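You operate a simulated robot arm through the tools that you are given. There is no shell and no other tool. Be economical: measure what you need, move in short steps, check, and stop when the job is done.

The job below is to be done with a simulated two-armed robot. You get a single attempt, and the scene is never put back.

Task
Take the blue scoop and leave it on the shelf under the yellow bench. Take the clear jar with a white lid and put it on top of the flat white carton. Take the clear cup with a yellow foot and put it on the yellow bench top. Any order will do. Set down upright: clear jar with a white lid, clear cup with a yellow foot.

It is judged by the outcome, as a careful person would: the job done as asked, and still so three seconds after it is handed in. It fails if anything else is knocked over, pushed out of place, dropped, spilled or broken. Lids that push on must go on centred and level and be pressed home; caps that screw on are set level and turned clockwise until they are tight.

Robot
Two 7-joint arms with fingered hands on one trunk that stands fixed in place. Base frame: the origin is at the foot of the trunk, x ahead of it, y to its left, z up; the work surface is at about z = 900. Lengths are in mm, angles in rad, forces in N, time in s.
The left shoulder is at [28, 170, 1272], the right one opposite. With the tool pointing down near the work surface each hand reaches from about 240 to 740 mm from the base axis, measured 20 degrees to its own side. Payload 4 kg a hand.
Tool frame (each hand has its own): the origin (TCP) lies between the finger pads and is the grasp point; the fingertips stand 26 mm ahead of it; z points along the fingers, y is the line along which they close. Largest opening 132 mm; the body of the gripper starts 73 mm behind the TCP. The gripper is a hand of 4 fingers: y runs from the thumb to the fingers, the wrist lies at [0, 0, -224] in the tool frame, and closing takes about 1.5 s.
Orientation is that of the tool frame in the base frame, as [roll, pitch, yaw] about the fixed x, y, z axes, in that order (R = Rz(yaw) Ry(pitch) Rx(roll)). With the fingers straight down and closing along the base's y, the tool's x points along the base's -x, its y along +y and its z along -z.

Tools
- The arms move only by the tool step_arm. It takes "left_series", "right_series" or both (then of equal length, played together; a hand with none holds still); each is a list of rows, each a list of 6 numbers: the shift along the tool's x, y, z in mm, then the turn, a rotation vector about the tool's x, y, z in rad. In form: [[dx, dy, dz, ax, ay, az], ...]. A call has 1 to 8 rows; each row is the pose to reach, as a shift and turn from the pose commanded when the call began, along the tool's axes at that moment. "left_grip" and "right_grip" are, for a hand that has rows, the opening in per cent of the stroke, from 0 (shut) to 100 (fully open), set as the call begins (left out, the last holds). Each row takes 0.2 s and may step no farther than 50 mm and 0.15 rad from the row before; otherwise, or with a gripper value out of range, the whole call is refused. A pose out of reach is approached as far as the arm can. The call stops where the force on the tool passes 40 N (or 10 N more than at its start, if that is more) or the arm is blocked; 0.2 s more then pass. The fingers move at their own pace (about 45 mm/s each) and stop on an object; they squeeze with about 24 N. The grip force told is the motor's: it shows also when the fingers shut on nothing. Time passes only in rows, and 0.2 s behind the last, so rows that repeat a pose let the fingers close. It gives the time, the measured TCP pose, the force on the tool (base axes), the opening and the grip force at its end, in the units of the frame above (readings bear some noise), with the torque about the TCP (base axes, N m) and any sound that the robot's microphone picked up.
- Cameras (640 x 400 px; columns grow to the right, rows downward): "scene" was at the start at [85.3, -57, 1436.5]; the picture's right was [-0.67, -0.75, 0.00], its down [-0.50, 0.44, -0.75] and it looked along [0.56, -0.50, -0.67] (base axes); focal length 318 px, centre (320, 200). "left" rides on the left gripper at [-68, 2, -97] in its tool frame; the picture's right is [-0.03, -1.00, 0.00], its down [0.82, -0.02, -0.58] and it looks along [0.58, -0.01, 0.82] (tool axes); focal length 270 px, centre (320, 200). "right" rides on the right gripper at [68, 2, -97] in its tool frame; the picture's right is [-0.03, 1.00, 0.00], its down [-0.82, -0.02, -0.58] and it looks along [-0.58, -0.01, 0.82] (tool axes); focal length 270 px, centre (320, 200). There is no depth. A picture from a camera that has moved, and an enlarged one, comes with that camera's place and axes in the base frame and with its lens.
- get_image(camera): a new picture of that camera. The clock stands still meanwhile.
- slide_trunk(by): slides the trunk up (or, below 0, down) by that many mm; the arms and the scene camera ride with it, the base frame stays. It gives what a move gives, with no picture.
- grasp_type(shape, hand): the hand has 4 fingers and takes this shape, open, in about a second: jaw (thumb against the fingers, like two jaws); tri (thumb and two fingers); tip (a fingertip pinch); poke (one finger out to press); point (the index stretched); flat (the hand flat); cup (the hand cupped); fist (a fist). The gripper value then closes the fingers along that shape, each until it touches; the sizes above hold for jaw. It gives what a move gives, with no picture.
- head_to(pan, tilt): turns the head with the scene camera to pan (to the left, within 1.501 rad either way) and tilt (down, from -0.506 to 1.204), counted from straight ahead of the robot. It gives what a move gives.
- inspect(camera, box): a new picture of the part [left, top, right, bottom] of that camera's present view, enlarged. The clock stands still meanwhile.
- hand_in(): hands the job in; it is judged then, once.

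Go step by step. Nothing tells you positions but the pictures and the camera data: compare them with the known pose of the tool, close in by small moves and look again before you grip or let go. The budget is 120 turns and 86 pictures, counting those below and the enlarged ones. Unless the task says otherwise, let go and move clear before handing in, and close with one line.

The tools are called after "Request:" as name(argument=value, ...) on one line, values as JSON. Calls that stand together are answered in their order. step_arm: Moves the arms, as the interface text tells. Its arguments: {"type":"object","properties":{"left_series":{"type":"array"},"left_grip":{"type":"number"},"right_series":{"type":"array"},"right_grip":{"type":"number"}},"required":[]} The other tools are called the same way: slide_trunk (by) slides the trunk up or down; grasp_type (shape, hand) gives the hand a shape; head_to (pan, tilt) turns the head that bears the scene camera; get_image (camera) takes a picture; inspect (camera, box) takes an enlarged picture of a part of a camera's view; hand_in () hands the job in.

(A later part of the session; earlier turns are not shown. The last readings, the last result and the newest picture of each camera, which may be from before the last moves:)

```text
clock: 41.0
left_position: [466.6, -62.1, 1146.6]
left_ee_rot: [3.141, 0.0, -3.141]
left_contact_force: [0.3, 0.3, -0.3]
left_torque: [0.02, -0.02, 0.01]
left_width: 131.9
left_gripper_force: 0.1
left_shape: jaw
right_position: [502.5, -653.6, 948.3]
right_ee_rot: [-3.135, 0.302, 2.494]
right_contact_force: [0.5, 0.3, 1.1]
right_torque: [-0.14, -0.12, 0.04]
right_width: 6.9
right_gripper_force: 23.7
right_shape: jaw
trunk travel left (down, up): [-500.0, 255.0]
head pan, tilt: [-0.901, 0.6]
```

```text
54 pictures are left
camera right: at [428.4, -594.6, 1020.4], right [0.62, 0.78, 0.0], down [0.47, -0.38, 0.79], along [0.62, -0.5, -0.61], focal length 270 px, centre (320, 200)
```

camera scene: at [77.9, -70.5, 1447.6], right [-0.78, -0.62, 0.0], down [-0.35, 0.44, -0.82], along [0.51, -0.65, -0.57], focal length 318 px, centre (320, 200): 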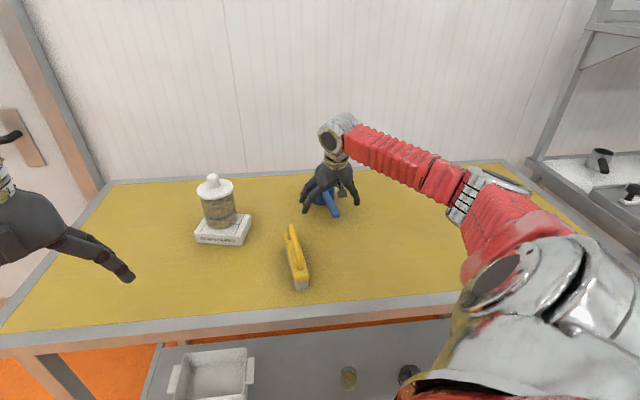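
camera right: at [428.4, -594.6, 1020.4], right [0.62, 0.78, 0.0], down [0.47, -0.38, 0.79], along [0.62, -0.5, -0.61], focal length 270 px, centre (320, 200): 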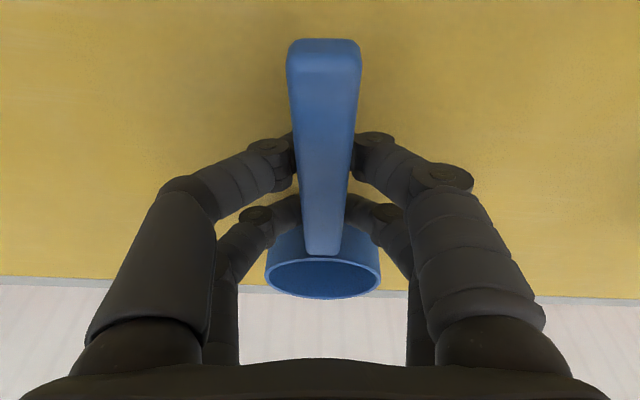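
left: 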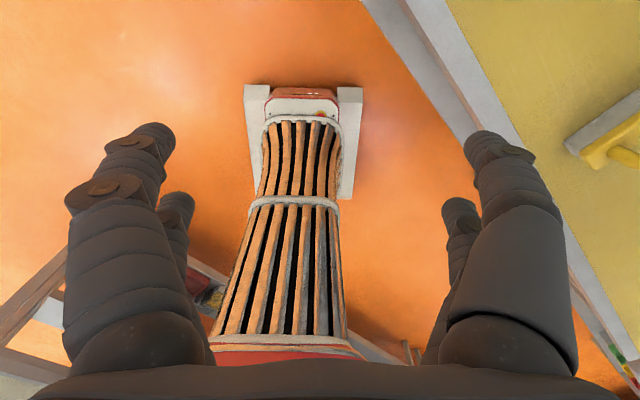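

It's gripped now at 24 N. Lifting to check.

Request:
step_arm(right_series=[[-6, 0, -19, 0, 0, 0], [-12, 0, -38, 0, 0, 0], [-24, 0, -76, 0, 0, 0], [-24, 0, -76, 0, 0, 0]])

Request:
get_image(camera="right")

Request:
inspect(camera="scene", box=[240, 90, 440, 215])

```text
clock: 42.0
left_position: [467.3, -61.2, 1147.6]
left_ee_rot: [-3.141, -0.002, 3.141]
left_contact_force: [0.2, -0.6, 0.5]
left_torque: [0.0, 0.01, 0.0]
left_width: 132.0
left_gripper_force: 0.0
left_shape: jaw
right_position: [504.8, -655.3, 1025.4]
right_ee_rot: [-3.134, 0.302, 2.495]
right_contact_force: [-0.4, -0.7, -1.2]
right_torque: [0.05, 0.06, 0.01]
right_width: 6.6
right_gripper_force: 23.7
right_shape: jaw
trunk travel left (down, up): [-500.0, 255.0]
head pan, tilt: [-0.901, 0.6]
```

```text
53 pictures are left
camera right: at [431.3, -596.4, 1097.1], right [0.62, 0.78, 0.0], down [0.47, -0.38, 0.79], along [0.62, -0.5, -0.61], focal length 270 px, centre (320, 200)
```

right: 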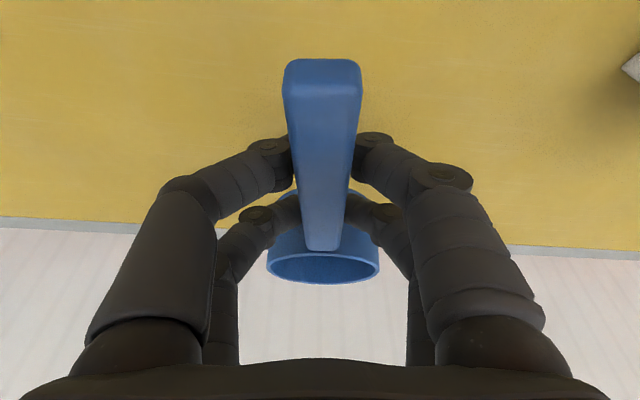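

```text
3.20 times, centred on (340, 152) of scene
camera zoom: at [78.1, -71.0, 1447.6], right [-0.78, -0.62, 0.0], down [-0.35, 0.44, -0.82], along [0.51, -0.65, -0.57], focal length 1016 px, centre (256, 352)
```

zoom: 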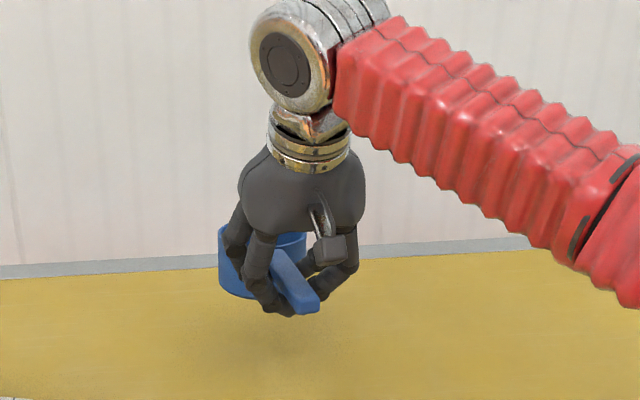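

The scoop is held. Plan: carry it to in front of the bench, turn it parallel to the bench edge, lower the trunk, and slide it in onto the shelf. I'll tuck the left arm back a little at the same time.

Request:
step_arm(right_series=[[-10, 0, -31, 0, 0, 0], [-19, 0, -62, 0, 0, 0], [24, -2, -75, -0.036, 0, -0.115], [67, -4, -89, -0.072, 0, -0.23], [110, -6, -102, -0.107, 0, -0.344], [153, -8, -115, -0.143, 0, -0.458], [196, -10, -129, -0.178, 0, -0.573], [239, -12, -142, -0.214, 0, -0.688]], left_series=[[10, 0, 0, 0, 0, 0], [20, 0, 0, 0, 0, 0], [30, 0, 0, 0, 0, 0], [40, 0, 0, 0, 0, 0], [50, 0, 0, 0, 0, 0], [60, 0, 0, 0, 0, 0], [70, 0, 0, 0, 0, 0], [80, 0, 0, 0, 0, 0]])

```text
clock: 43.8
left_position: [384.5, -61.6, 1147.8]
left_ee_rot: [-3.141, 0.002, 3.141]
left_contact_force: [0.1, -0.3, 0.5]
left_torque: [-0.01, 0.0, 0.02]
left_width: 131.6
left_gripper_force: 0.1
left_shape: jaw
right_position: [282.5, -498.1, 1092.3]
right_ee_rot: [-3.136, 0.302, -3.068]
right_contact_force: [0.7, 0.3, 0.4]
right_torque: [-0.02, 0.01, 0.0]
right_width: 4.8
right_gripper_force: 23.5
right_shape: jaw
trunk travel left (down, up): [-500.0, 255.0]
head pan, tilt: [-0.901, 0.6]
```

Request:
get_image(camera="right")

```text
51 pictures are left
camera right: at [188.5, -503.6, 1165.3], right [-0.05, 1.0, 0.0], down [0.61, 0.03, 0.79], along [0.79, 0.04, -0.61], focal length 270 px, centre (320, 200)
```

right: 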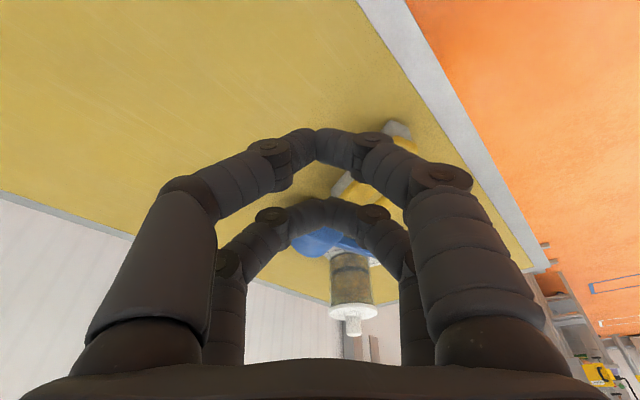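

The scoop is no longer between the fingers, so I'll check where it is.

Request:
get_image(camera="scene")

Request:
inspect(camera="right", box=[220, 120, 460, 350])

```text
50 pictures are left
camera scene: at [75.8, -70.0, 1447.8], right [-0.78, -0.62, 0.0], down [-0.35, 0.44, -0.83], along [0.51, -0.65, -0.56], focal length 318 px, centre (320, 200)
```

scene: 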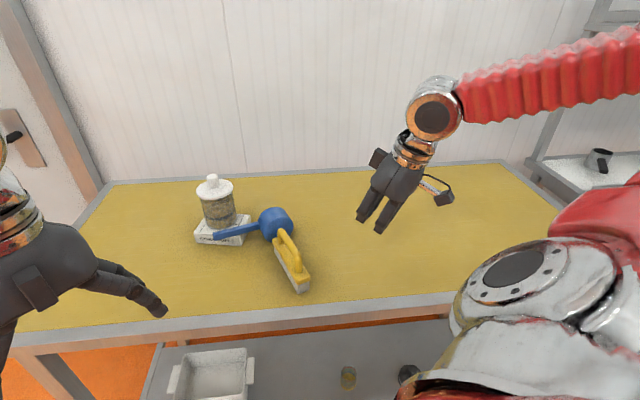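

```text
1.74 times, centred on (340, 235) of right
camera zoom: at [188.5, -503.6, 1165.3], right [-0.05, 1.0, 0.0], down [0.61, 0.03, 0.79], along [0.79, 0.04, -0.61], focal length 470 px, centre (285, 139)
```

zoom: 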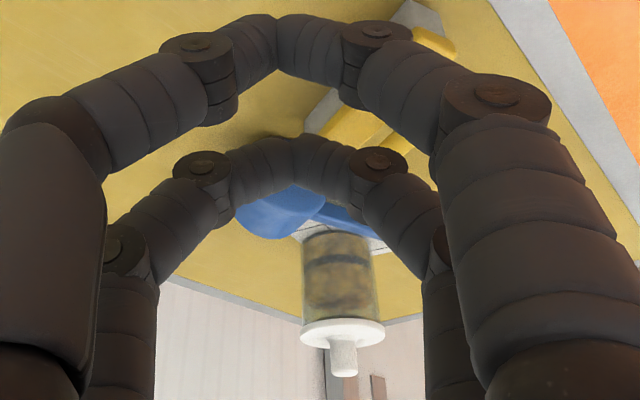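

Request:
inspect(camera="scene", box=[180, 160, 340, 300])

```text
2.86 times, centred on (260, 230) of scene
camera zoom: at [75.8, -70.0, 1447.8], right [-0.78, -0.62, 0.0], down [-0.35, 0.44, -0.83], along [0.51, -0.65, -0.56], focal length 907 px, centre (491, 114)
```

zoom: 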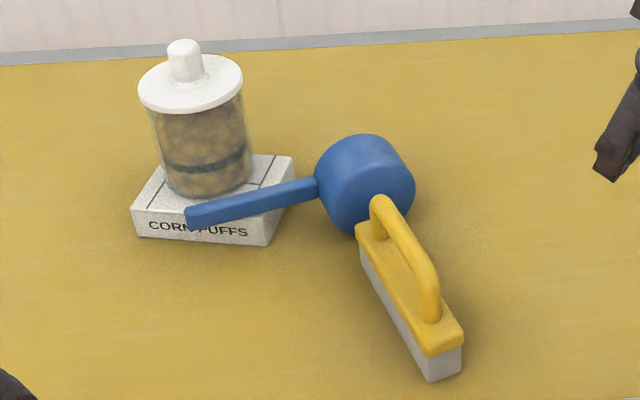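

The scoop slipped out and now lies against the float, with its handle across a corner of the carton. The jar and carton still look in place. The hand really grips at the fingertips, so next time the pads must sit higher on the handle. I'll move the wrist camera in for a close look.

Request:
step_arm(right_series=[[-37, 6, 25, 0, 0, 0], [-74, 13, 50, 0, 0, 0], [-112, 19, 76, 0, 0, 0], [-149, 26, 101, 0, 0, 0], [-186, 32, 120, 0, 0, 0]], right_grip=100)

Request:
get_image(camera="right")

Request:
head_to(pan=-0.65, tilt=0.7)

Request:
inspect(camera="scene", box=[240, 120, 440, 245])

```text
clock: 45.0
left_position: [388.1, -61.5, 1146.2]
left_ee_rot: [3.141, -0.003, 3.141]
left_contact_force: [0.0, 0.2, 0.0]
left_torque: [-0.02, 0.03, -0.02]
left_width: 132.1
left_gripper_force: 0.0
left_shape: jaw
right_position: [493.1, -453.4, 1035.7]
right_ee_rot: [-3.133, 0.296, -3.071]
right_contact_force: [-0.7, 1.0, -0.1]
right_torque: [0.03, 0.01, 0.0]
right_width: 132.0
right_gripper_force: 0.0
right_shape: jaw
trunk travel left (down, up): [-500.0, 255.0]
head pan, tilt: [-0.901, 0.6]
```

```text
47 pictures are left
camera right: at [399.2, -457.4, 1108.7], right [-0.04, 1.0, 0.0], down [0.61, 0.03, 0.79], along [0.79, 0.04, -0.61], focal length 270 px, centre (320, 200)
```

right: 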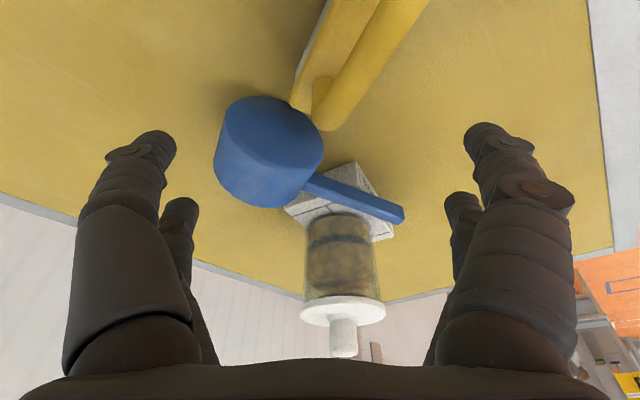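

```text
clock: 45.8
left_position: [387.1, -61.3, 1148.0]
left_ee_rot: [-3.14, -0.003, 3.139]
left_contact_force: [0.5, -0.1, -0.5]
left_torque: [0.03, 0.01, 0.03]
left_width: 131.9
left_gripper_force: 0.0
left_shape: jaw
right_position: [492.5, -453.8, 1037.0]
right_ee_rot: [-3.137, 0.299, -3.07]
right_contact_force: [-0.3, -0.3, 0.3]
right_torque: [0.01, -0.01, 0.0]
right_width: 131.8
right_gripper_force: 0.0
right_shape: jaw
trunk travel left (down, up): [-500.0, 255.0]
head pan, tilt: [-0.649, 0.7]
```

```text
3.20 times, centred on (340, 182) of scene
camera zoom: at [90.6, -52.7, 1439.0], right [-0.61, -0.8, 0.0], down [-0.51, 0.39, -0.76], along [0.61, -0.46, -0.64], focal length 1016 px, centre (256, 256)
```

zoom: 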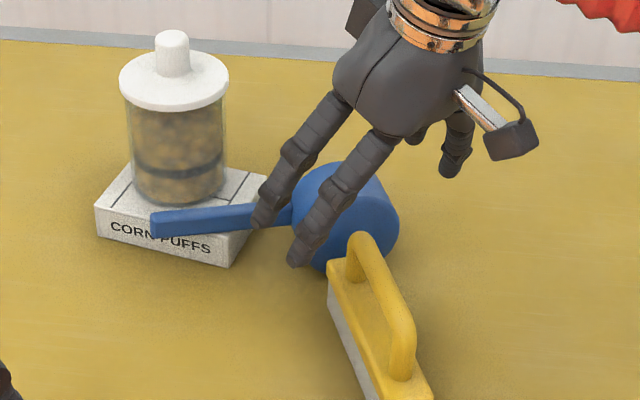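

Combining the two views, the scoop lies on its side with its handle level near z≈950. The handle runs from about [571,-455] to [621,-361], just in front of the carton corner. I'll raise the hand, straighten it, and turn it along the handle for a closer look.

Request:
step_arm(right_series=[[-10, 0, -33, 0, 0.15, 0], [-21, 0, -67, 0, 0.3, 0]])

Request:
step_arm(right_series=[[-8, 7, 0, 0, 0, -0.144], [-16, 14, 0, 0, 0, -0.288], [-24, 20, 0, 0, 0, -0.432], [-33, 27, 0, 0, 0, -0.577], [-41, 34, 0, 0, 0, -0.721], [-49, 40, 0, 0, 0, -0.865], [-57, 47, 0, 0, 0, -1.01]])

Request:
get_image(camera="right")

```text
clock: 46.4
left_position: [387.5, -61.5, 1147.4]
left_ee_rot: [3.141, -0.002, -3.141]
left_contact_force: [-1.0, -0.2, 1.1]
left_torque: [0.03, 0.01, 0.0]
left_width: 131.7
left_gripper_force: 0.1
left_shape: jaw
right_position: [488.8, -450.0, 1102.0]
right_ee_rot: [-3.138, -0.006, -3.07]
right_contact_force: [0.4, 0.3, 0.3]
right_torque: [-0.06, -0.02, -0.01]
right_width: 131.8
right_gripper_force: 0.0
right_shape: jaw
trunk travel left (down, up): [-500.0, 255.0]
head pan, tilt: [-0.649, 0.7]
```

```text
clock: 48.0
left_position: [387.2, -62.0, 1146.7]
left_ee_rot: [3.14, 0.0, 3.141]
left_contact_force: [-0.7, 0.5, -0.9]
left_torque: [-0.01, -0.03, 0.02]
left_width: 132.1
left_gripper_force: 0.1
left_shape: jaw
right_position: [543.7, -401.2, 1100.8]
right_ee_rot: [-3.139, -0.007, -2.058]
right_contact_force: [-0.6, -1.0, 0.3]
right_torque: [-0.04, 0.02, -0.01]
right_width: 131.7
right_gripper_force: 0.1
right_shape: jaw
trunk travel left (down, up): [-500.0, 255.0]
head pan, tilt: [-0.649, 0.7]
```

```text
45 pictures are left
camera right: at [509.8, -459.7, 1198.8], right [-0.87, 0.49, 0.0], down [0.4, 0.71, 0.57], along [0.28, 0.5, -0.82], focal length 270 px, centre (320, 200)
```

right: 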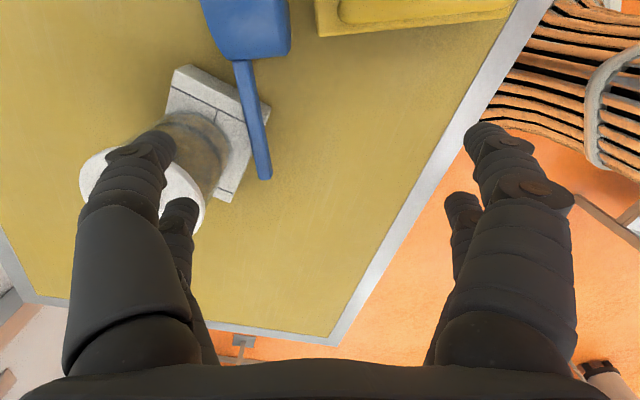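

I now read the handle as running from [582,-459,945] to [630,-361,950], with the bowl inverted and rolled about 45° towards me. A hand leaned about 0.75 rad from the robot's side fits the handle's width and stays clear of the jar. I'll try that lean with a partly open hand.

Request:
step_arm(right_series=[[-2, 3, 12, 0.15, 0, 0], [-4, 6, 25, 0.3, 0, 0], [-5, 9, 37, 0.45, 0, 0], [-7, 12, 50, 0.6, 0, 0], [-9, 15, 62, 0.75, 0, 0], [-9, 15, 68, 0.75, 0, 0]], right_grip=48)

Request:
get_image(camera="right")

Request:
inspect(camera="scene", box=[230, 100, 430, 225])

```text
clock: 49.4
left_position: [387.0, -60.8, 1148.4]
left_ee_rot: [-3.141, -0.002, 3.14]
left_contact_force: [-0.5, 0.1, 0.4]
left_torque: [0.01, 0.03, -0.05]
left_width: 131.8
left_gripper_force: 0.0
left_shape: jaw
right_position: [535.0, -387.4, 1034.4]
right_ee_rot: [-2.388, -0.005, -2.061]
right_contact_force: [0.0, -0.8, 0.1]
right_torque: [0.01, 0.03, 0.02]
right_width: 63.9
right_gripper_force: 0.1
right_shape: jaw
trunk travel left (down, up): [-500.0, 255.0]
head pan, tilt: [-0.649, 0.7]
```

```text
44 pictures are left
camera right: at [443.3, -415.3, 1104.8], right [-0.63, 0.36, -0.68], down [0.05, 0.9, 0.43], along [0.77, 0.24, -0.59], focal length 270 px, centre (320, 200)
```

right: 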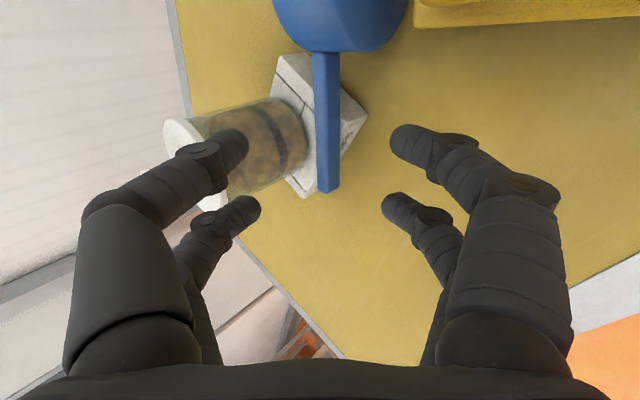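

```text
3.20 times, centred on (330, 162) of scene
camera zoom: at [90.7, -52.7, 1439.0], right [-0.6, -0.8, 0.0], down [-0.51, 0.39, -0.76], along [0.61, -0.46, -0.64], focal length 1016 px, centre (288, 320)
```

zoom: 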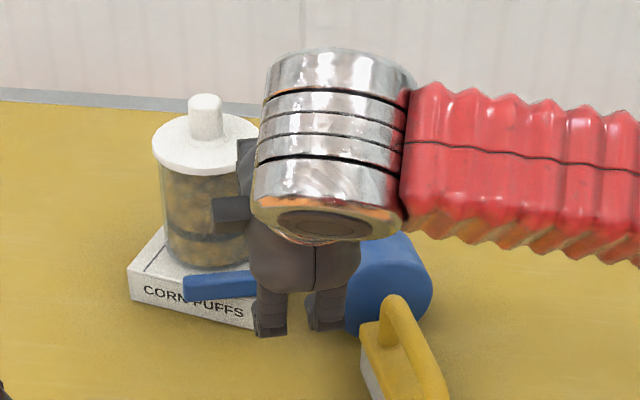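

This lean works, and the handle sits square between the fingers. I'll narrow the opening to clear the jar and advance part way.

Request:
step_arm(right_series=[[0, 3, 10, 0, 0, 0], [0, 5.5, 30, 0, 0, 0], [0, 5.5, 50, 0, 0, 0], [0, 5.5, 65, 0, 0, 0], [0, 5.5, 65, 0, 0, 0]], right_grip=37)

Request:
get_image(camera="right")

```text
clock: 50.6
left_position: [386.8, -60.4, 1148.1]
left_ee_rot: [3.141, -0.001, -3.141]
left_contact_force: [0.0, -0.1, 0.6]
left_torque: [-0.01, 0.02, 0.0]
left_width: 131.9
left_gripper_force: 0.0
left_shape: jaw
right_position: [569.9, -408.4, 982.1]
right_ee_rot: [-2.391, -0.005, -2.062]
right_contact_force: [0.2, 1.0, -0.1]
right_torque: [-0.01, 0.0, 0.01]
right_width: 49.2
right_gripper_force: 0.1
right_shape: jaw
trunk travel left (down, up): [-500.0, 255.0]
head pan, tilt: [-0.649, 0.7]
```

```text
42 pictures are left
camera right: at [477.9, -436.7, 1052.9], right [-0.63, 0.36, -0.68], down [0.05, 0.9, 0.43], along [0.77, 0.24, -0.59], focal length 270 px, centre (320, 200)
```

right: 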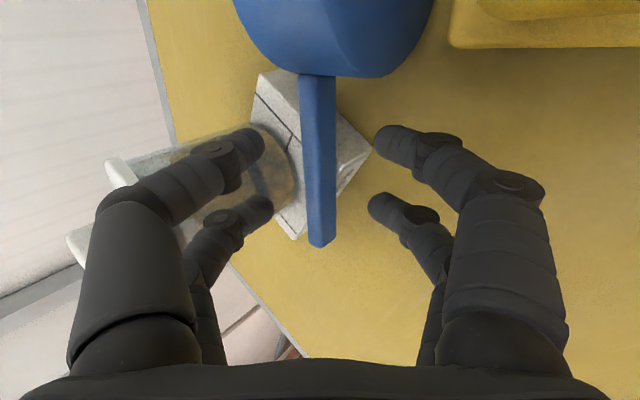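

Request:
step_arm(right_series=[[0, 0, 12, 0, 0, 0], [0, 0, 22, 0, 0, 0], [0, 0, 29, 0, 0, 0], [0, 0, 29, 0, 0, 0]])

Request:
get_image(camera="right")

```text
clock: 51.6
left_position: [386.6, -60.9, 1147.2]
left_ee_rot: [3.141, -0.001, 3.141]
left_contact_force: [-0.5, -0.2, -0.9]
left_torque: [0.02, 0.01, 0.02]
left_width: 132.0
left_gripper_force: 0.0
left_shape: jaw
right_position: [587.6, -416.9, 960.3]
right_ee_rot: [-2.391, -0.006, -2.063]
right_contact_force: [-0.1, -0.6, 0.6]
right_torque: [0.01, -0.01, -0.01]
right_width: 49.4
right_gripper_force: 0.0
right_shape: jaw
trunk travel left (down, up): [-500.0, 255.0]
head pan, tilt: [-0.649, 0.7]
```

```text
41 pictures are left
camera right: at [496.0, -444.6, 1031.3], right [-0.63, 0.36, -0.68], down [0.05, 0.9, 0.43], along [0.77, 0.24, -0.59], focal length 270 px, centre (320, 200)
```

right: 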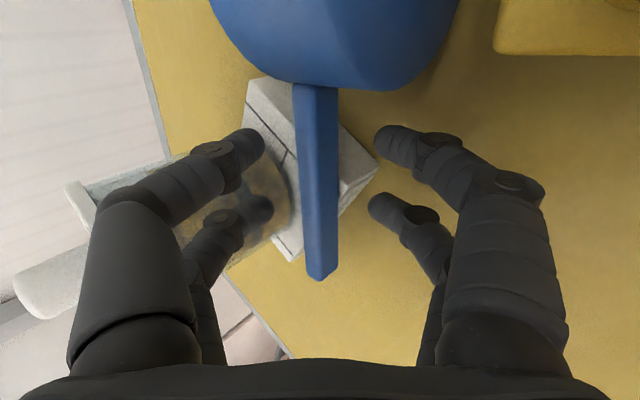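

Request:
inspect(camera="right", box=[150, 60, 410, 300])

Request:
inspect(camera="scene", box=[230, 100, 390, 220])

```text
1.67 times, centred on (280, 180) of right
camera zoom: at [496.0, -444.6, 1031.3], right [-0.63, 0.36, -0.68], down [0.05, 0.9, 0.43], along [0.77, 0.24, -0.59], focal length 450 px, centre (387, 233)
```

zoom: 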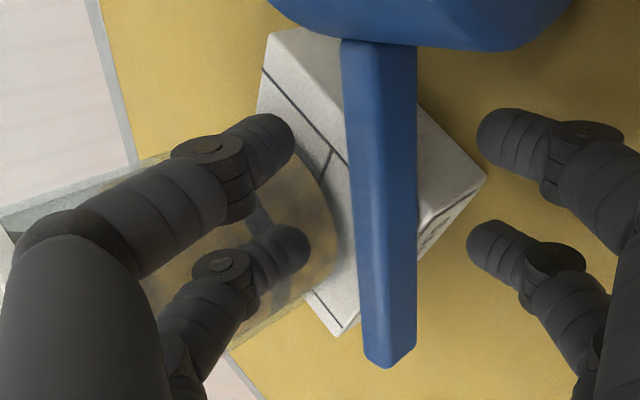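

```text
3.33 times, centred on (310, 160) of scene
camera zoom: at [90.5, -52.6, 1439.0], right [-0.6, -0.8, 0.0], down [-0.51, 0.39, -0.76], along [0.61, -0.46, -0.64], focal length 1058 px, centre (353, 333)
```

zoom: 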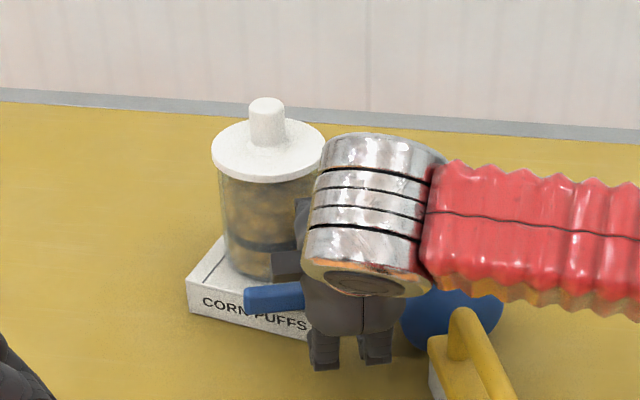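

The far fingers are in front of the jar and clear of it. Closing now.

Request:
step_arm(right_series=[[0, 0, 0, 0, 0, 0], [0, 0, 0, 0, 0, 0], [0, 0, 0, 0, 0, 0], [0, 0, 0, 0, 0, 0], [0, 0, 0, 0, 0, 0]], right_grip=0)

Request:
get_image(camera="right")

```text
clock: 52.8
left_position: [386.2, -60.8, 1147.4]
left_ee_rot: [3.141, 0.0, 3.141]
left_contact_force: [0.1, -0.2, 0.1]
left_torque: [0.02, -0.02, 0.02]
left_width: 131.9
left_gripper_force: 0.1
left_shape: jaw
right_position: [587.2, -416.0, 963.1]
right_ee_rot: [-2.386, -0.005, -2.062]
right_contact_force: [-1.6, -1.3, 11.4]
right_torque: [-0.27, -0.21, -0.1]
right_width: 9.2
right_gripper_force: 23.8
right_shape: jaw
trunk travel left (down, up): [-500.0, 255.0]
head pan, tilt: [-0.649, 0.7]
```

```text
38 pictures are left
camera right: at [495.5, -444.5, 1033.5], right [-0.63, 0.36, -0.69], down [0.05, 0.9, 0.43], along [0.77, 0.24, -0.59], focal length 270 px, centre (320, 200)
```

right: 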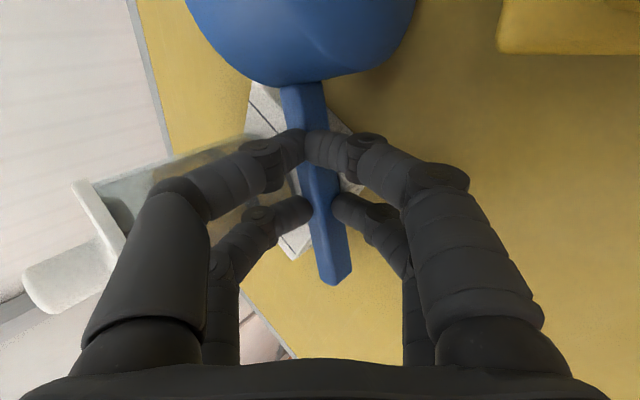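

The bowl-side finger pair met on top of the handle, while the other pair gripped it. I'll reopen, tip the hand slightly to match the handle's slope, go a bit deeper and close again.

Request:
step_arm(right_series=[[0, 0, 0, 0, 0, 0], [0, 0, 0, 0, 0, 0], [0, 0, 0, 0, 0, 0], [0, 0, 0, 0, 0, 0], [0, 0, 0, 0, 0, 0]], right_grip=37)

Request:
get_image(camera="right")

```text
clock: 54.0
left_position: [387.0, -61.8, 1147.4]
left_ee_rot: [-3.141, -0.002, -3.141]
left_contact_force: [-0.4, -0.1, -0.1]
left_torque: [-0.01, -0.06, -0.01]
left_width: 132.1
left_gripper_force: 0.0
left_shape: jaw
right_position: [585.9, -415.4, 960.7]
right_ee_rot: [-2.393, -0.004, -2.06]
right_contact_force: [-0.9, -0.1, -0.3]
right_torque: [0.0, 0.02, -0.02]
right_width: 48.5
right_gripper_force: 0.1
right_shape: jaw
trunk travel left (down, up): [-500.0, 255.0]
head pan, tilt: [-0.649, 0.7]
```

```text
37 pictures are left
camera right: at [496.1, -444.6, 1031.4], right [-0.63, 0.36, -0.68], down [0.05, 0.9, 0.43], along [0.77, 0.24, -0.59], focal length 270 px, centre (320, 200)
```

right: 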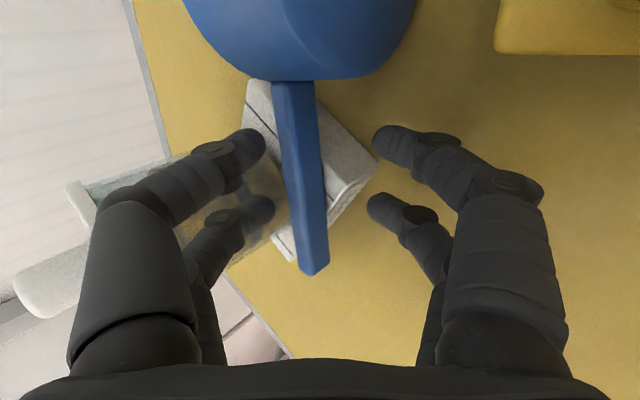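

Request:
step_arm(right_series=[[0, -2.5, 0, 0, -0.075, -0.06], [0, -5, 0, 0, -0.15, -0.12], [0, -5, 5, 0, -0.15, -0.12], [0, -5, 9, 0, -0.15, -0.12], [0, -5, 9, 0, -0.15, -0.12]], right_grip=31)

Request:
get_image(camera="right")

```text
clock: 55.2
left_position: [386.2, -61.3, 1147.5]
left_ee_rot: [3.14, -0.001, -3.142]
left_contact_force: [0.0, -0.2, -0.4]
left_torque: [0.0, -0.02, 0.0]
left_width: 131.9
left_gripper_force: 0.0
left_shape: jaw
right_position: [595.2, -422.0, 958.9]
right_ee_rot: [-2.39, 0.023, -1.87]
right_contact_force: [-0.1, 0.5, 0.3]
right_torque: [0.0, -0.01, 0.03]
right_width: 41.5
right_gripper_force: 0.1
right_shape: jaw
trunk travel left (down, up): [-500.0, 255.0]
head pan, tilt: [-0.649, 0.7]
```

```text
36 pictures are left
camera right: at [511.6, -468.4, 1026.9], right [-0.69, 0.25, -0.68], down [-0.12, 0.88, 0.45], along [0.72, 0.4, -0.57], focal length 270 px, centre (320, 200)
```

right: 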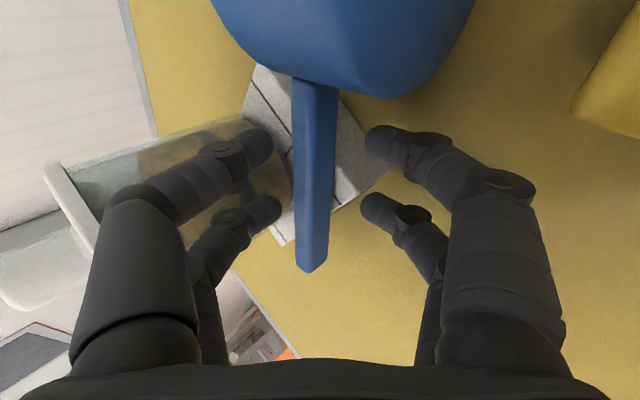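

Aligned. Closing again.

Request:
step_arm(right_series=[[0, 0, 0, 0, 0, 0], [0, 0, 0, 0, 0, 0], [0, 0, 0, 0, 0, 0], [0, 0, 0, 0, 0, 0], [0, 0, 0, 0, 0, 0]], right_grip=0)

Request:
get_image(camera="right")

```text
clock: 56.4
left_position: [386.3, -61.3, 1148.3]
left_ee_rot: [-3.141, 0.0, -3.141]
left_contact_force: [0.3, 0.2, 0.1]
left_torque: [0.01, 0.06, -0.03]
left_width: 132.0
left_gripper_force: 0.0
left_shape: jaw
right_position: [595.9, -420.0, 960.7]
right_ee_rot: [-2.385, 0.023, -1.869]
right_contact_force: [-1.6, 4.6, 10.6]
right_torque: [0.0, 0.02, 0.11]
right_width: 17.5
right_gripper_force: 24.2
right_shape: jaw
trunk travel left (down, up): [-500.0, 255.0]
head pan, tilt: [-0.649, 0.7]
```

```text
35 pictures are left
camera right: at [511.1, -467.2, 1028.6], right [-0.68, 0.25, -0.68], down [-0.13, 0.88, 0.45], along [0.72, 0.4, -0.57], focal length 270 px, centre (320, 200)
```

right: 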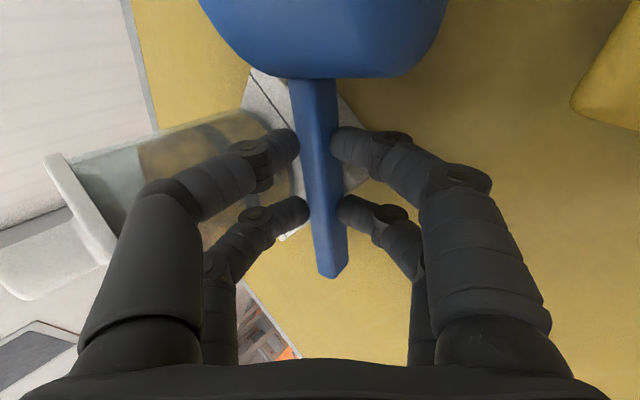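

All four fingertips flank the handle now (17.5 mm at 24 N). I'll lift slowly, backing away from the jar first.

Request:
step_arm(right_series=[[0, 0, -5, 0, 0, 0], [0, 0, -10, 0, 0, 0], [0, 0, -17, 0, 0, 0], [0, -7, -24, 0, 0, 0], [-0.5, -14, -31, 0, 0, 0], [-1, -21, -38, 0, 0, 0], [-1, -28, -46, 0, 0, 0], [-1, -28, -46, 0, 0, 0]])

Request:
get_image(camera="right")

Request:
inspect(camera="scene", box=[220, 90, 440, 230])

```text
clock: 58.2
left_position: [388.0, -61.3, 1146.5]
left_ee_rot: [3.141, -0.001, 3.141]
left_contact_force: [-0.1, -1.0, 0.4]
left_torque: [0.02, 0.01, 0.01]
left_width: 131.7
left_gripper_force: 0.1
left_shape: jaw
right_position: [586.0, -419.0, 1011.0]
right_ee_rot: [-2.39, 0.023, -1.87]
right_contact_force: [0.4, -0.1, -0.4]
right_torque: [0.05, -0.03, -0.01]
right_width: 15.9
right_gripper_force: 24.2
right_shape: jaw
trunk travel left (down, up): [-500.0, 255.0]
head pan, tilt: [-0.649, 0.7]
```

```text
34 pictures are left
camera right: at [501.4, -465.4, 1080.1], right [-0.69, 0.25, -0.68], down [-0.12, 0.88, 0.45], along [0.72, 0.4, -0.57], focal length 270 px, centre (320, 200)
```

right: 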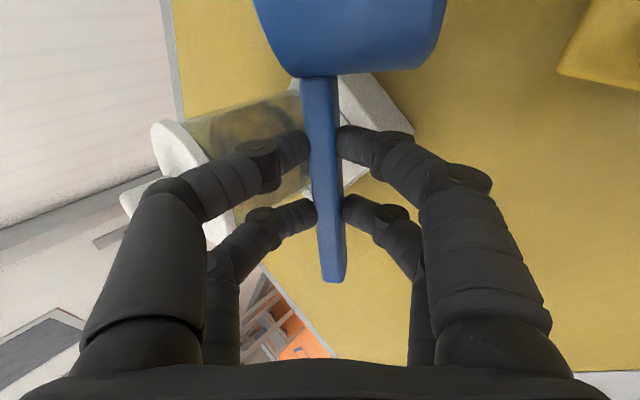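

```text
2.86 times, centred on (330, 160) of scene
camera zoom: at [90.7, -52.7, 1439.0], right [-0.6, -0.8, 0.0], down [-0.51, 0.39, -0.76], along [0.61, -0.46, -0.64], focal length 907 px, centre (291, 314)
```

zoom: 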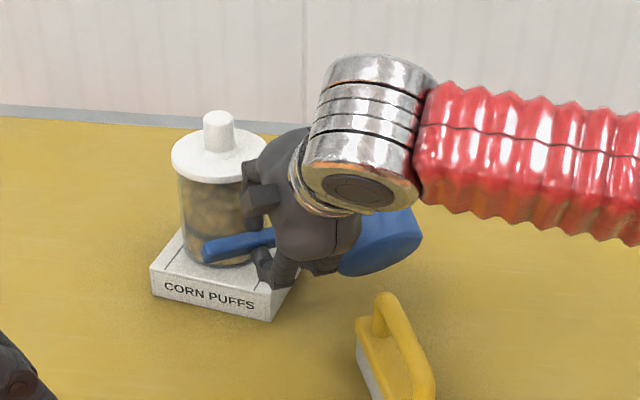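

Secure. I'll carry it away slowly, levelling the hand on the way, and move the left arm aside.

Request:
step_arm(right_series=[[-7, 9, -18, 0, 0, 0], [-15, 18, -37, -0.05, 0, 0], [-22, 27, -55, -0.15, 0, 0], [-29, 36, -74, -0.27, 0, 0], [-37, 45, -92, -0.39, 0, 0], [-44, 54, -111, -0.51, 0, 0], [-51, 63, -129, -0.63, 0, 0], [-59, 72, -148, -0.75, 0, 0]], left_series=[[0, 20, 0, 0, 0, 0], [0, 40, 0, 0, 0, 0], [0, 60, 0, 0, 0, 0], [0, 80, 0, 0, 0, 0], [0, 100, 0, 0, 0, 0], [0, 120, 0, 0, 0, 0], [0, 140, 0, 0, 0, 0], [0, 160, 0, 0, 0, 0]])

Request:
get_image(camera="right")

```text
clock: 60.0
left_position: [389.0, 98.6, 1147.3]
left_ee_rot: [3.141, -0.002, 3.141]
left_contact_force: [-0.2, 0.4, 0.4]
left_torque: [0.01, -0.05, -0.01]
left_width: 131.8
left_gripper_force: 0.1
left_shape: jaw
right_position: [456.5, -317.2, 1072.3]
right_ee_rot: [3.141, 0.021, -1.87]
right_contact_force: [-0.2, -0.1, -0.4]
right_torque: [0.04, -0.02, -0.02]
right_width: 15.6
right_gripper_force: 24.0
right_shape: jaw
trunk travel left (down, up): [-500.0, 255.0]
head pan, tilt: [-0.649, 0.7]
```

```text
32 pictures are left
camera right: at [434.3, -384.3, 1167.5], right [-0.95, 0.32, 0.0], down [0.26, 0.76, 0.59], along [0.19, 0.56, -0.8], focal length 270 px, centre (320, 200)
```

right: 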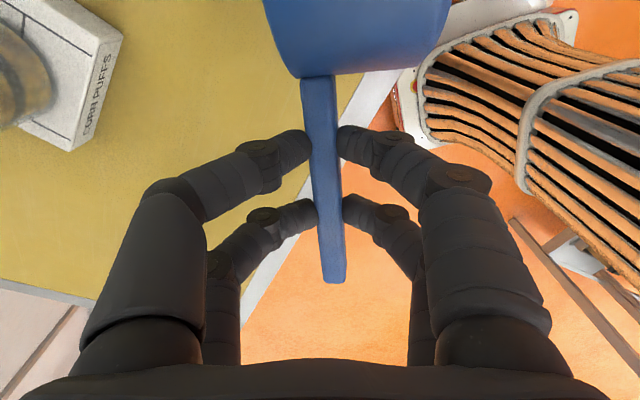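

The hold is firm. I'll retreat in front of the bench edge and turn the scoop parallel to it.

Request:
step_arm(right_series=[[-4, 21, 0, 0, 0, 0.064], [-9, 42, 0, 0, 0, 0.128], [-13, 63, 0, 0, 0, 0.191], [-18, 84, 0, 0, 0, 0.255], [-22, 106, 0, 0, 0, 0.319], [-27, 127, 0, 0, 0, 0.383], [-31, 148, 0, 0, 0, 0.446], [-36, 169, 0, 0, 0, 0.51]])

Request:
head_to(pan=-0.8, tilt=0.95)

Request:
get_image(camera="scene")

```text
clock: 61.8
left_position: [388.7, 97.2, 1148.5]
left_ee_rot: [3.14, -0.001, 3.141]
left_contact_force: [0.7, 0.1, -0.3]
left_torque: [0.02, -0.03, 0.0]
left_width: 131.8
left_gripper_force: 0.0
left_shape: jaw
right_position: [305.7, -233.4, 1072.3]
right_ee_rot: [3.133, 0.02, -2.383]
right_contact_force: [0.7, 0.1, -0.9]
right_torque: [0.06, -0.06, 0.01]
right_width: 15.9
right_gripper_force: 24.2
right_shape: jaw
trunk travel left (down, up): [-500.0, 255.0]
head pan, tilt: [-0.649, 0.7]
```

```text
clock: 62.5
left_position: [388.9, 96.5, 1148.4]
left_ee_rot: [-3.141, -0.001, -3.14]
left_contact_force: [-0.2, 0.0, -0.7]
left_torque: [-0.01, 0.0, 0.02]
left_width: 132.0
left_gripper_force: 0.1
left_shape: jaw
right_position: [306.8, -233.3, 1071.5]
right_ee_rot: [3.132, 0.022, -2.38]
right_contact_force: [1.4, 0.3, -1.2]
right_torque: [0.05, -0.1, -0.03]
right_width: 15.7
right_gripper_force: 24.1
right_shape: jaw
trunk travel left (down, up): [-500.0, 255.0]
head pan, tilt: [-0.799, 0.949]
```

```text
31 pictures are left
camera scene: at [73.5, -53.3, 1419.3], right [-0.72, -0.7, 0.0], down [-0.57, 0.58, -0.58], along [0.41, -0.42, -0.81], focal length 318 px, centre (320, 200)
```

scene: 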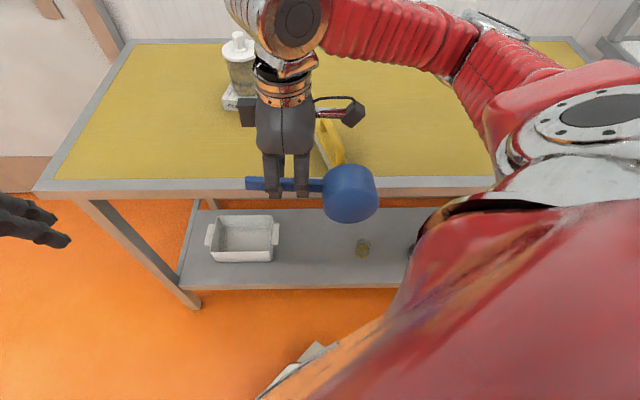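

The elbow is folded out over the bench, so lowering the trunk now would hit it. I'll lower the hand in front of the bench first, which unfolds the arm, and then look.

Request:
step_arm(right_series=[[0, 0, 30, 0, 0, 0], [0, 0, 60, 0, 0, 0], [0, 0, 90, 0, 0, 0], [0, 0, 120, 0, 0, 0], [0, 0, 150, 0, 0, 0], [0, 0, 180, 0, 0, 0], [0, 0, 215, 0, 0, 0], [0, 0, 250, 0, 0, 0]])

Request:
get_image(camera="scene")

```text
clock: 64.3
left_position: [388.6, 96.5, 1147.9]
left_ee_rot: [3.142, -0.002, -3.141]
left_contact_force: [-0.9, 0.1, 0.2]
left_torque: [-0.01, -0.01, 0.02]
left_width: 131.7
left_gripper_force: 0.2
left_shape: jaw
right_position: [308.7, -228.7, 821.2]
right_ee_rot: [3.135, 0.021, -2.381]
right_contact_force: [0.6, -0.8, 0.0]
right_torque: [0.03, -0.03, -0.02]
right_width: 15.4
right_gripper_force: 24.3
right_shape: jaw
trunk travel left (down, up): [-500.0, 255.0]
head pan, tilt: [-0.799, 0.949]
```

```text
30 pictures are left
camera scene: at [73.5, -53.5, 1419.2], right [-0.72, -0.7, 0.0], down [-0.57, 0.58, -0.58], along [0.41, -0.42, -0.81], focal length 318 px, centre (320, 200)
```

scene: 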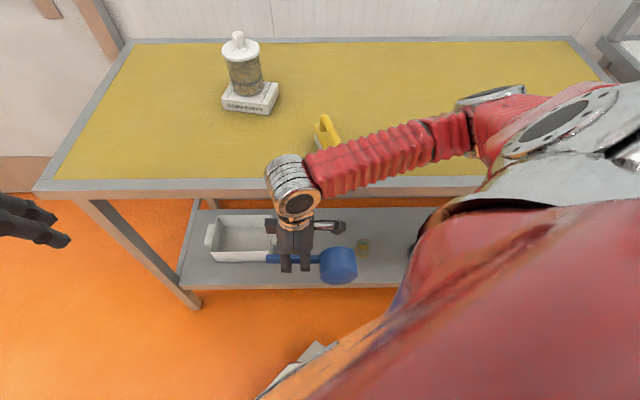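

Request:
step_arm(right_series=[[0, 10, 25, 0, 0, 0], [0, 20, 50, 0, 0, 0], [0, 30, 75, 0, 0, 0], [0, 30, 100, 0, 0, 0], [0, 30, 125, 0, 0, 0], [0, 30, 150, 0, 0, 0], [0, 30, 175, 0, 0, 0], [0, 30, 200, 0, 0, 0]])

Request:
get_image(camera="scene")

Request:
get_image(camera="right")

```text
clock: 66.2
left_position: [388.0, 96.8, 1148.7]
left_ee_rot: [3.14, -0.002, 3.141]
left_contact_force: [0.6, 0.8, 0.4]
left_torque: [0.04, -0.02, -0.01]
left_width: 131.9
left_gripper_force: 0.0
left_shape: jaw
right_position: [290.0, -202.7, 621.9]
right_ee_rot: [3.134, 0.022, -2.379]
right_contact_force: [0.6, 0.2, -0.4]
right_torque: [0.06, -0.02, 0.03]
right_width: 15.5
right_gripper_force: 23.9
right_shape: jaw
trunk travel left (down, up): [-500.0, 255.0]
head pan, tilt: [-0.799, 0.949]
```

```text
29 pictures are left
camera scene: at [73.5, -53.3, 1419.2], right [-0.72, -0.7, 0.0], down [-0.57, 0.58, -0.58], along [0.41, -0.42, -0.81], focal length 318 px, centre (320, 200)
```

scene: 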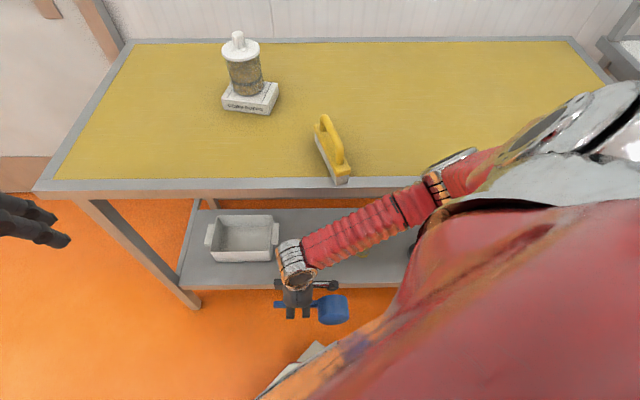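

```text
28 pictures are left
camera right: at [237.7, -250.3, 717.0], right [-0.67, 0.74, 0.01], down [0.6, 0.54, 0.59], along [0.44, 0.4, -0.8], focal length 270 px, centre (320, 200)
```

right: 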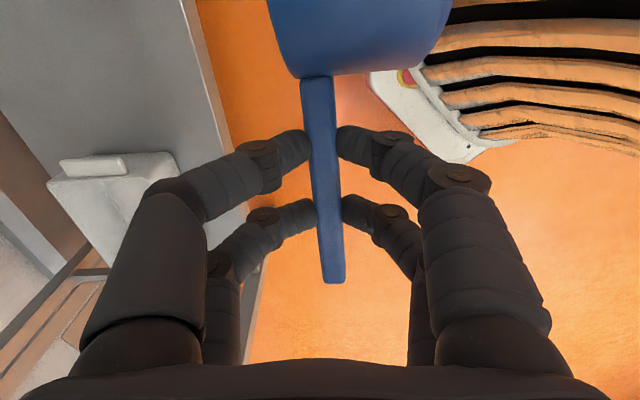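

The elbow is now well inside the bench front. I'll lower the trunk 270 mm.

Request:
slide_trunk(by=-270)

Request:
get_image(camera="scene")

Request:
get_image(camera="right")

```text
clock: 68.9
left_position: [387.1, 96.9, 878.7]
left_ee_rot: [-3.141, 0.0, 3.141]
left_contact_force: [-0.3, -0.1, 0.0]
left_torque: [0.01, 0.02, -0.03]
left_width: 131.9
left_gripper_force: 0.1
left_shape: jaw
right_position: [289.0, -202.4, 352.1]
right_ee_rot: [3.133, 0.02, -2.38]
right_contact_force: [0.3, 0.4, -0.7]
right_torque: [0.02, -0.03, -0.02]
right_width: 15.5
right_gripper_force: 24.3
right_shape: jaw
trunk travel left (down, up): [-230.0, 525.0]
head pan, tilt: [-0.799, 0.949]
```

```text
27 pictures are left
camera scene: at [146.4, -53.4, 1144.7], right [-0.72, -0.7, 0.0], down [-0.57, 0.58, -0.58], along [0.41, -0.42, -0.81], focal length 318 px, centre (320, 200)
```

scene: 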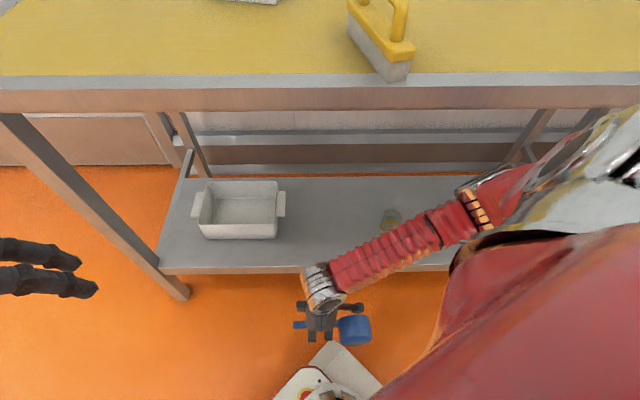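

```text
26 pictures are left
camera right: at [237.7, -250.0, 447.8], right [-0.67, 0.74, 0.01], down [0.6, 0.54, 0.59], along [0.44, 0.4, -0.8], focal length 270 px, centre (320, 200)
```

right: 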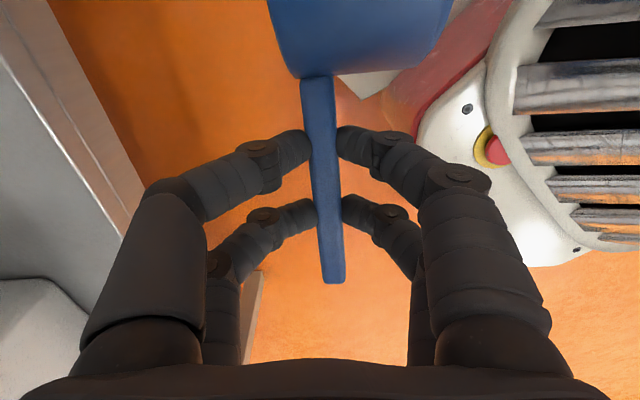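

I estimate the shelf at z≈285 with its front edge near n≈505, and the cup near [347,-580]. I'll slide the scoop in at the current height, parallel to the edge.

Request:
step_arm(right_series=[[-1, -30, -5, 0, 0, 0], [-2, -60, -10, 0, 0, 0], [-4, -90, -10, 0, 0, 0], [-6, -120, -10, 0, 0, 0], [-8, -150, -10, 0, 0, 0], [-9, -180, -10, 0, 0, 0], [-10, -210, -10, 0, 0, 0], [-11, -240, -10, 0, 0, 0]])

Request:
get_image(camera="scene")

Request:
get_image(camera="right")

```text
clock: 70.7
left_position: [387.2, 97.5, 877.8]
left_ee_rot: [-3.141, -0.004, 3.14]
left_contact_force: [0.8, -0.2, -0.9]
left_torque: [-0.01, -0.02, 0.01]
left_width: 132.0
left_gripper_force: 0.0
left_shape: jaw
right_position: [464.6, -366.2, 361.7]
right_ee_rot: [3.133, 0.021, -2.38]
right_contact_force: [-0.5, -0.6, -0.8]
right_torque: [0.03, -0.07, -0.03]
right_width: 15.3
right_gripper_force: 23.8
right_shape: jaw
trunk travel left (down, up): [-230.0, 525.0]
head pan, tilt: [-0.799, 0.949]
```

```text
25 pictures are left
camera scene: at [146.8, -53.4, 1144.5], right [-0.72, -0.7, 0.0], down [-0.57, 0.58, -0.58], along [0.4, -0.42, -0.81], focal length 318 px, centre (320, 200)
```

scene: 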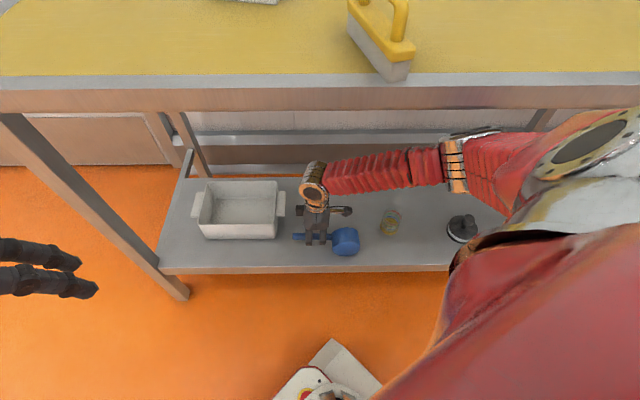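

```text
24 pictures are left
camera right: at [413.1, -413.5, 457.4], right [-0.67, 0.74, 0.01], down [0.6, 0.53, 0.59], along [0.44, 0.4, -0.8], focal length 270 px, centre (320, 200)
```

right: 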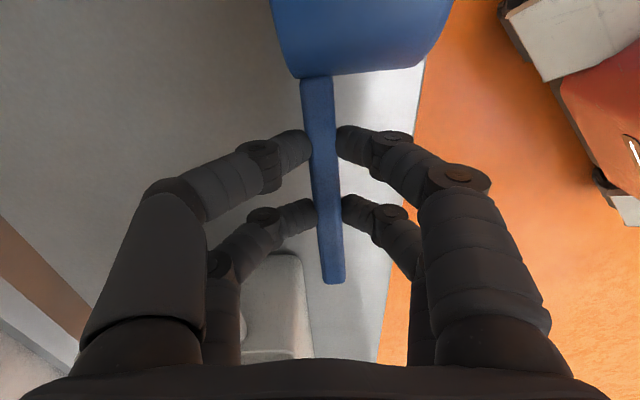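

The scoop is over the shelf. I'll move it 20 mm further in and lower it gently.

Request:
step_arm(right_series=[[0, -10, 0, 0, 0, 0], [0, -20, 5, 0, 0, 0], [0, -20, 15, 0, 0, 0], [0, -20, 25, 0, 0, 0], [0, -20, 33, 0, 0, 0], [0, -20, 33, 0, 0, 0]])

Request:
inspect(camera="scene", box=[240, 160, 420, 280])

```text
clock: 72.1
left_position: [386.8, 98.9, 878.4]
left_ee_rot: [3.141, -0.001, 3.141]
left_contact_force: [-0.4, 0.8, 0.4]
left_torque: [0.0, 0.0, -0.01]
left_width: 132.1
left_gripper_force: 0.0
left_shape: jaw
right_position: [476.4, -382.2, 328.8]
right_ee_rot: [3.135, 0.022, -2.381]
right_contact_force: [4.3, 3.7, 13.5]
right_torque: [-0.68, 0.74, 0.0]
right_width: 16.9
right_gripper_force: 24.2
right_shape: jaw
trunk travel left (down, up): [-230.0, 525.0]
head pan, tilt: [-0.799, 0.949]
```

```text
3.33 times, centred on (330, 220) of scene
camera zoom: at [146.1, -52.6, 1144.8], right [-0.72, -0.7, 0.0], down [-0.57, 0.58, -0.58], along [0.41, -0.42, -0.81], focal length 1058 px, centre (287, 133)
```

zoom: 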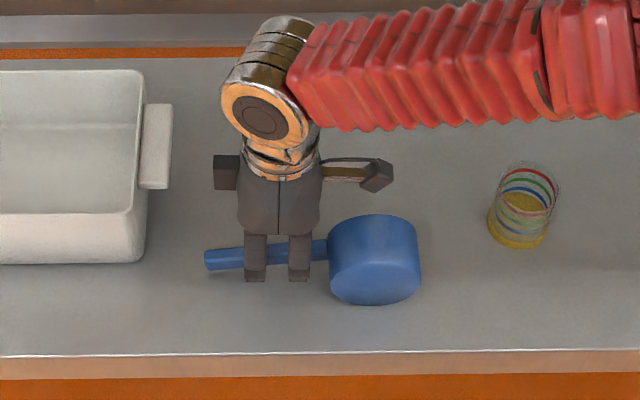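

The bowl touched down with force 13 N. I'll lower a few mm more so that the handle drop on release is small.

Request:
step_arm(right_series=[[0, 0, 2, 0, 0, 0], [0, 0, 4, 0, 0, 0], [0, 0, 6, 0, 0, 0], [0, 0, 6, 0, 0, 0]])

```text
clock: 73.1
left_position: [385.3, 101.7, 878.5]
left_ee_rot: [-3.141, 0.0, 3.142]
left_contact_force: [0.2, -0.4, 0.6]
left_torque: [-0.01, -0.03, -0.01]
left_width: 131.9
left_gripper_force: 0.0
left_shape: jaw
right_position: [476.2, -381.7, 323.1]
right_ee_rot: [3.135, 0.022, -2.381]
right_contact_force: [-2.1, 0.5, 27.6]
right_torque: [-0.6, 0.77, 0.02]
right_width: 17.1
right_gripper_force: 24.1
right_shape: jaw
trunk travel left (down, up): [-230.0, 525.0]
head pan, tilt: [-0.799, 0.949]
```

Request:
step_arm(right_series=[[0, 0, -3, 0, 0, 0], [0, 0, -3, 0, 0, 0]])

Request:
step_arm(right_series=[[0, 0, 0, 0, 0, 0], [0, 0, 0, 0, 0, 0], [0, 0, 0, 0, 0, 0], [0, 0, 0, 0, 0, 0], [0, 0, 0, 0, 0, 0]], right_grip=55)

Request:
inspect(camera="scene", box=[240, 160, 420, 280])

```text
clock: 73.7
left_position: [387.1, 98.6, 878.9]
left_ee_rot: [3.14, -0.002, 3.141]
left_contact_force: [-0.5, 0.2, 0.7]
left_torque: [-0.02, 0.03, 0.05]
left_width: 131.9
left_gripper_force: 0.1
left_shape: jaw
right_position: [475.3, -381.7, 323.3]
right_ee_rot: [3.133, 0.019, -2.38]
right_contact_force: [3.1, 0.9, 11.8]
right_torque: [-0.61, 0.58, 0.04]
right_width: 16.9
right_gripper_force: 24.0
right_shape: jaw
trunk travel left (down, up): [-230.0, 525.0]
head pan, tilt: [-0.799, 0.949]
```

```text
clock: 74.9
left_position: [387.2, 96.5, 879.1]
left_ee_rot: [-3.141, -0.001, -3.141]
left_contact_force: [-0.1, 0.4, 0.2]
left_torque: [-0.01, -0.03, 0.02]
left_width: 131.6
left_gripper_force: 0.0
left_shape: jaw
right_position: [474.6, -382.7, 323.3]
right_ee_rot: [3.134, 0.021, -2.382]
right_contact_force: [-0.4, -0.7, -0.2]
right_torque: [0.01, -0.02, -0.04]
right_width: 72.3
right_gripper_force: 0.0
right_shape: jaw
trunk travel left (down, up): [-230.0, 525.0]
head pan, tilt: [-0.799, 0.949]
```

```text
3.33 times, centred on (330, 220) of scene
camera zoom: at [146.7, -53.4, 1144.6], right [-0.72, -0.7, 0.0], down [-0.57, 0.58, -0.58], along [0.4, -0.42, -0.81], focal length 1058 px, centre (287, 133)
```

zoom: 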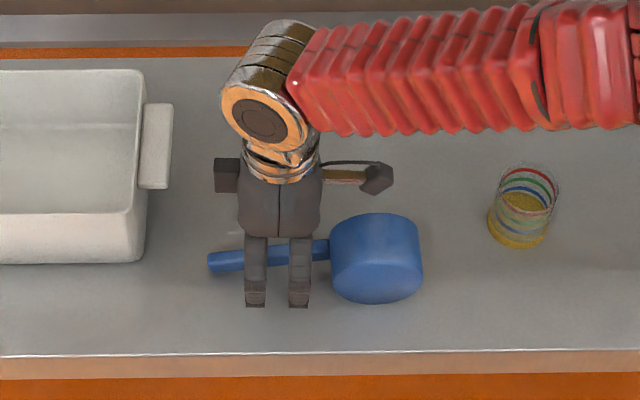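

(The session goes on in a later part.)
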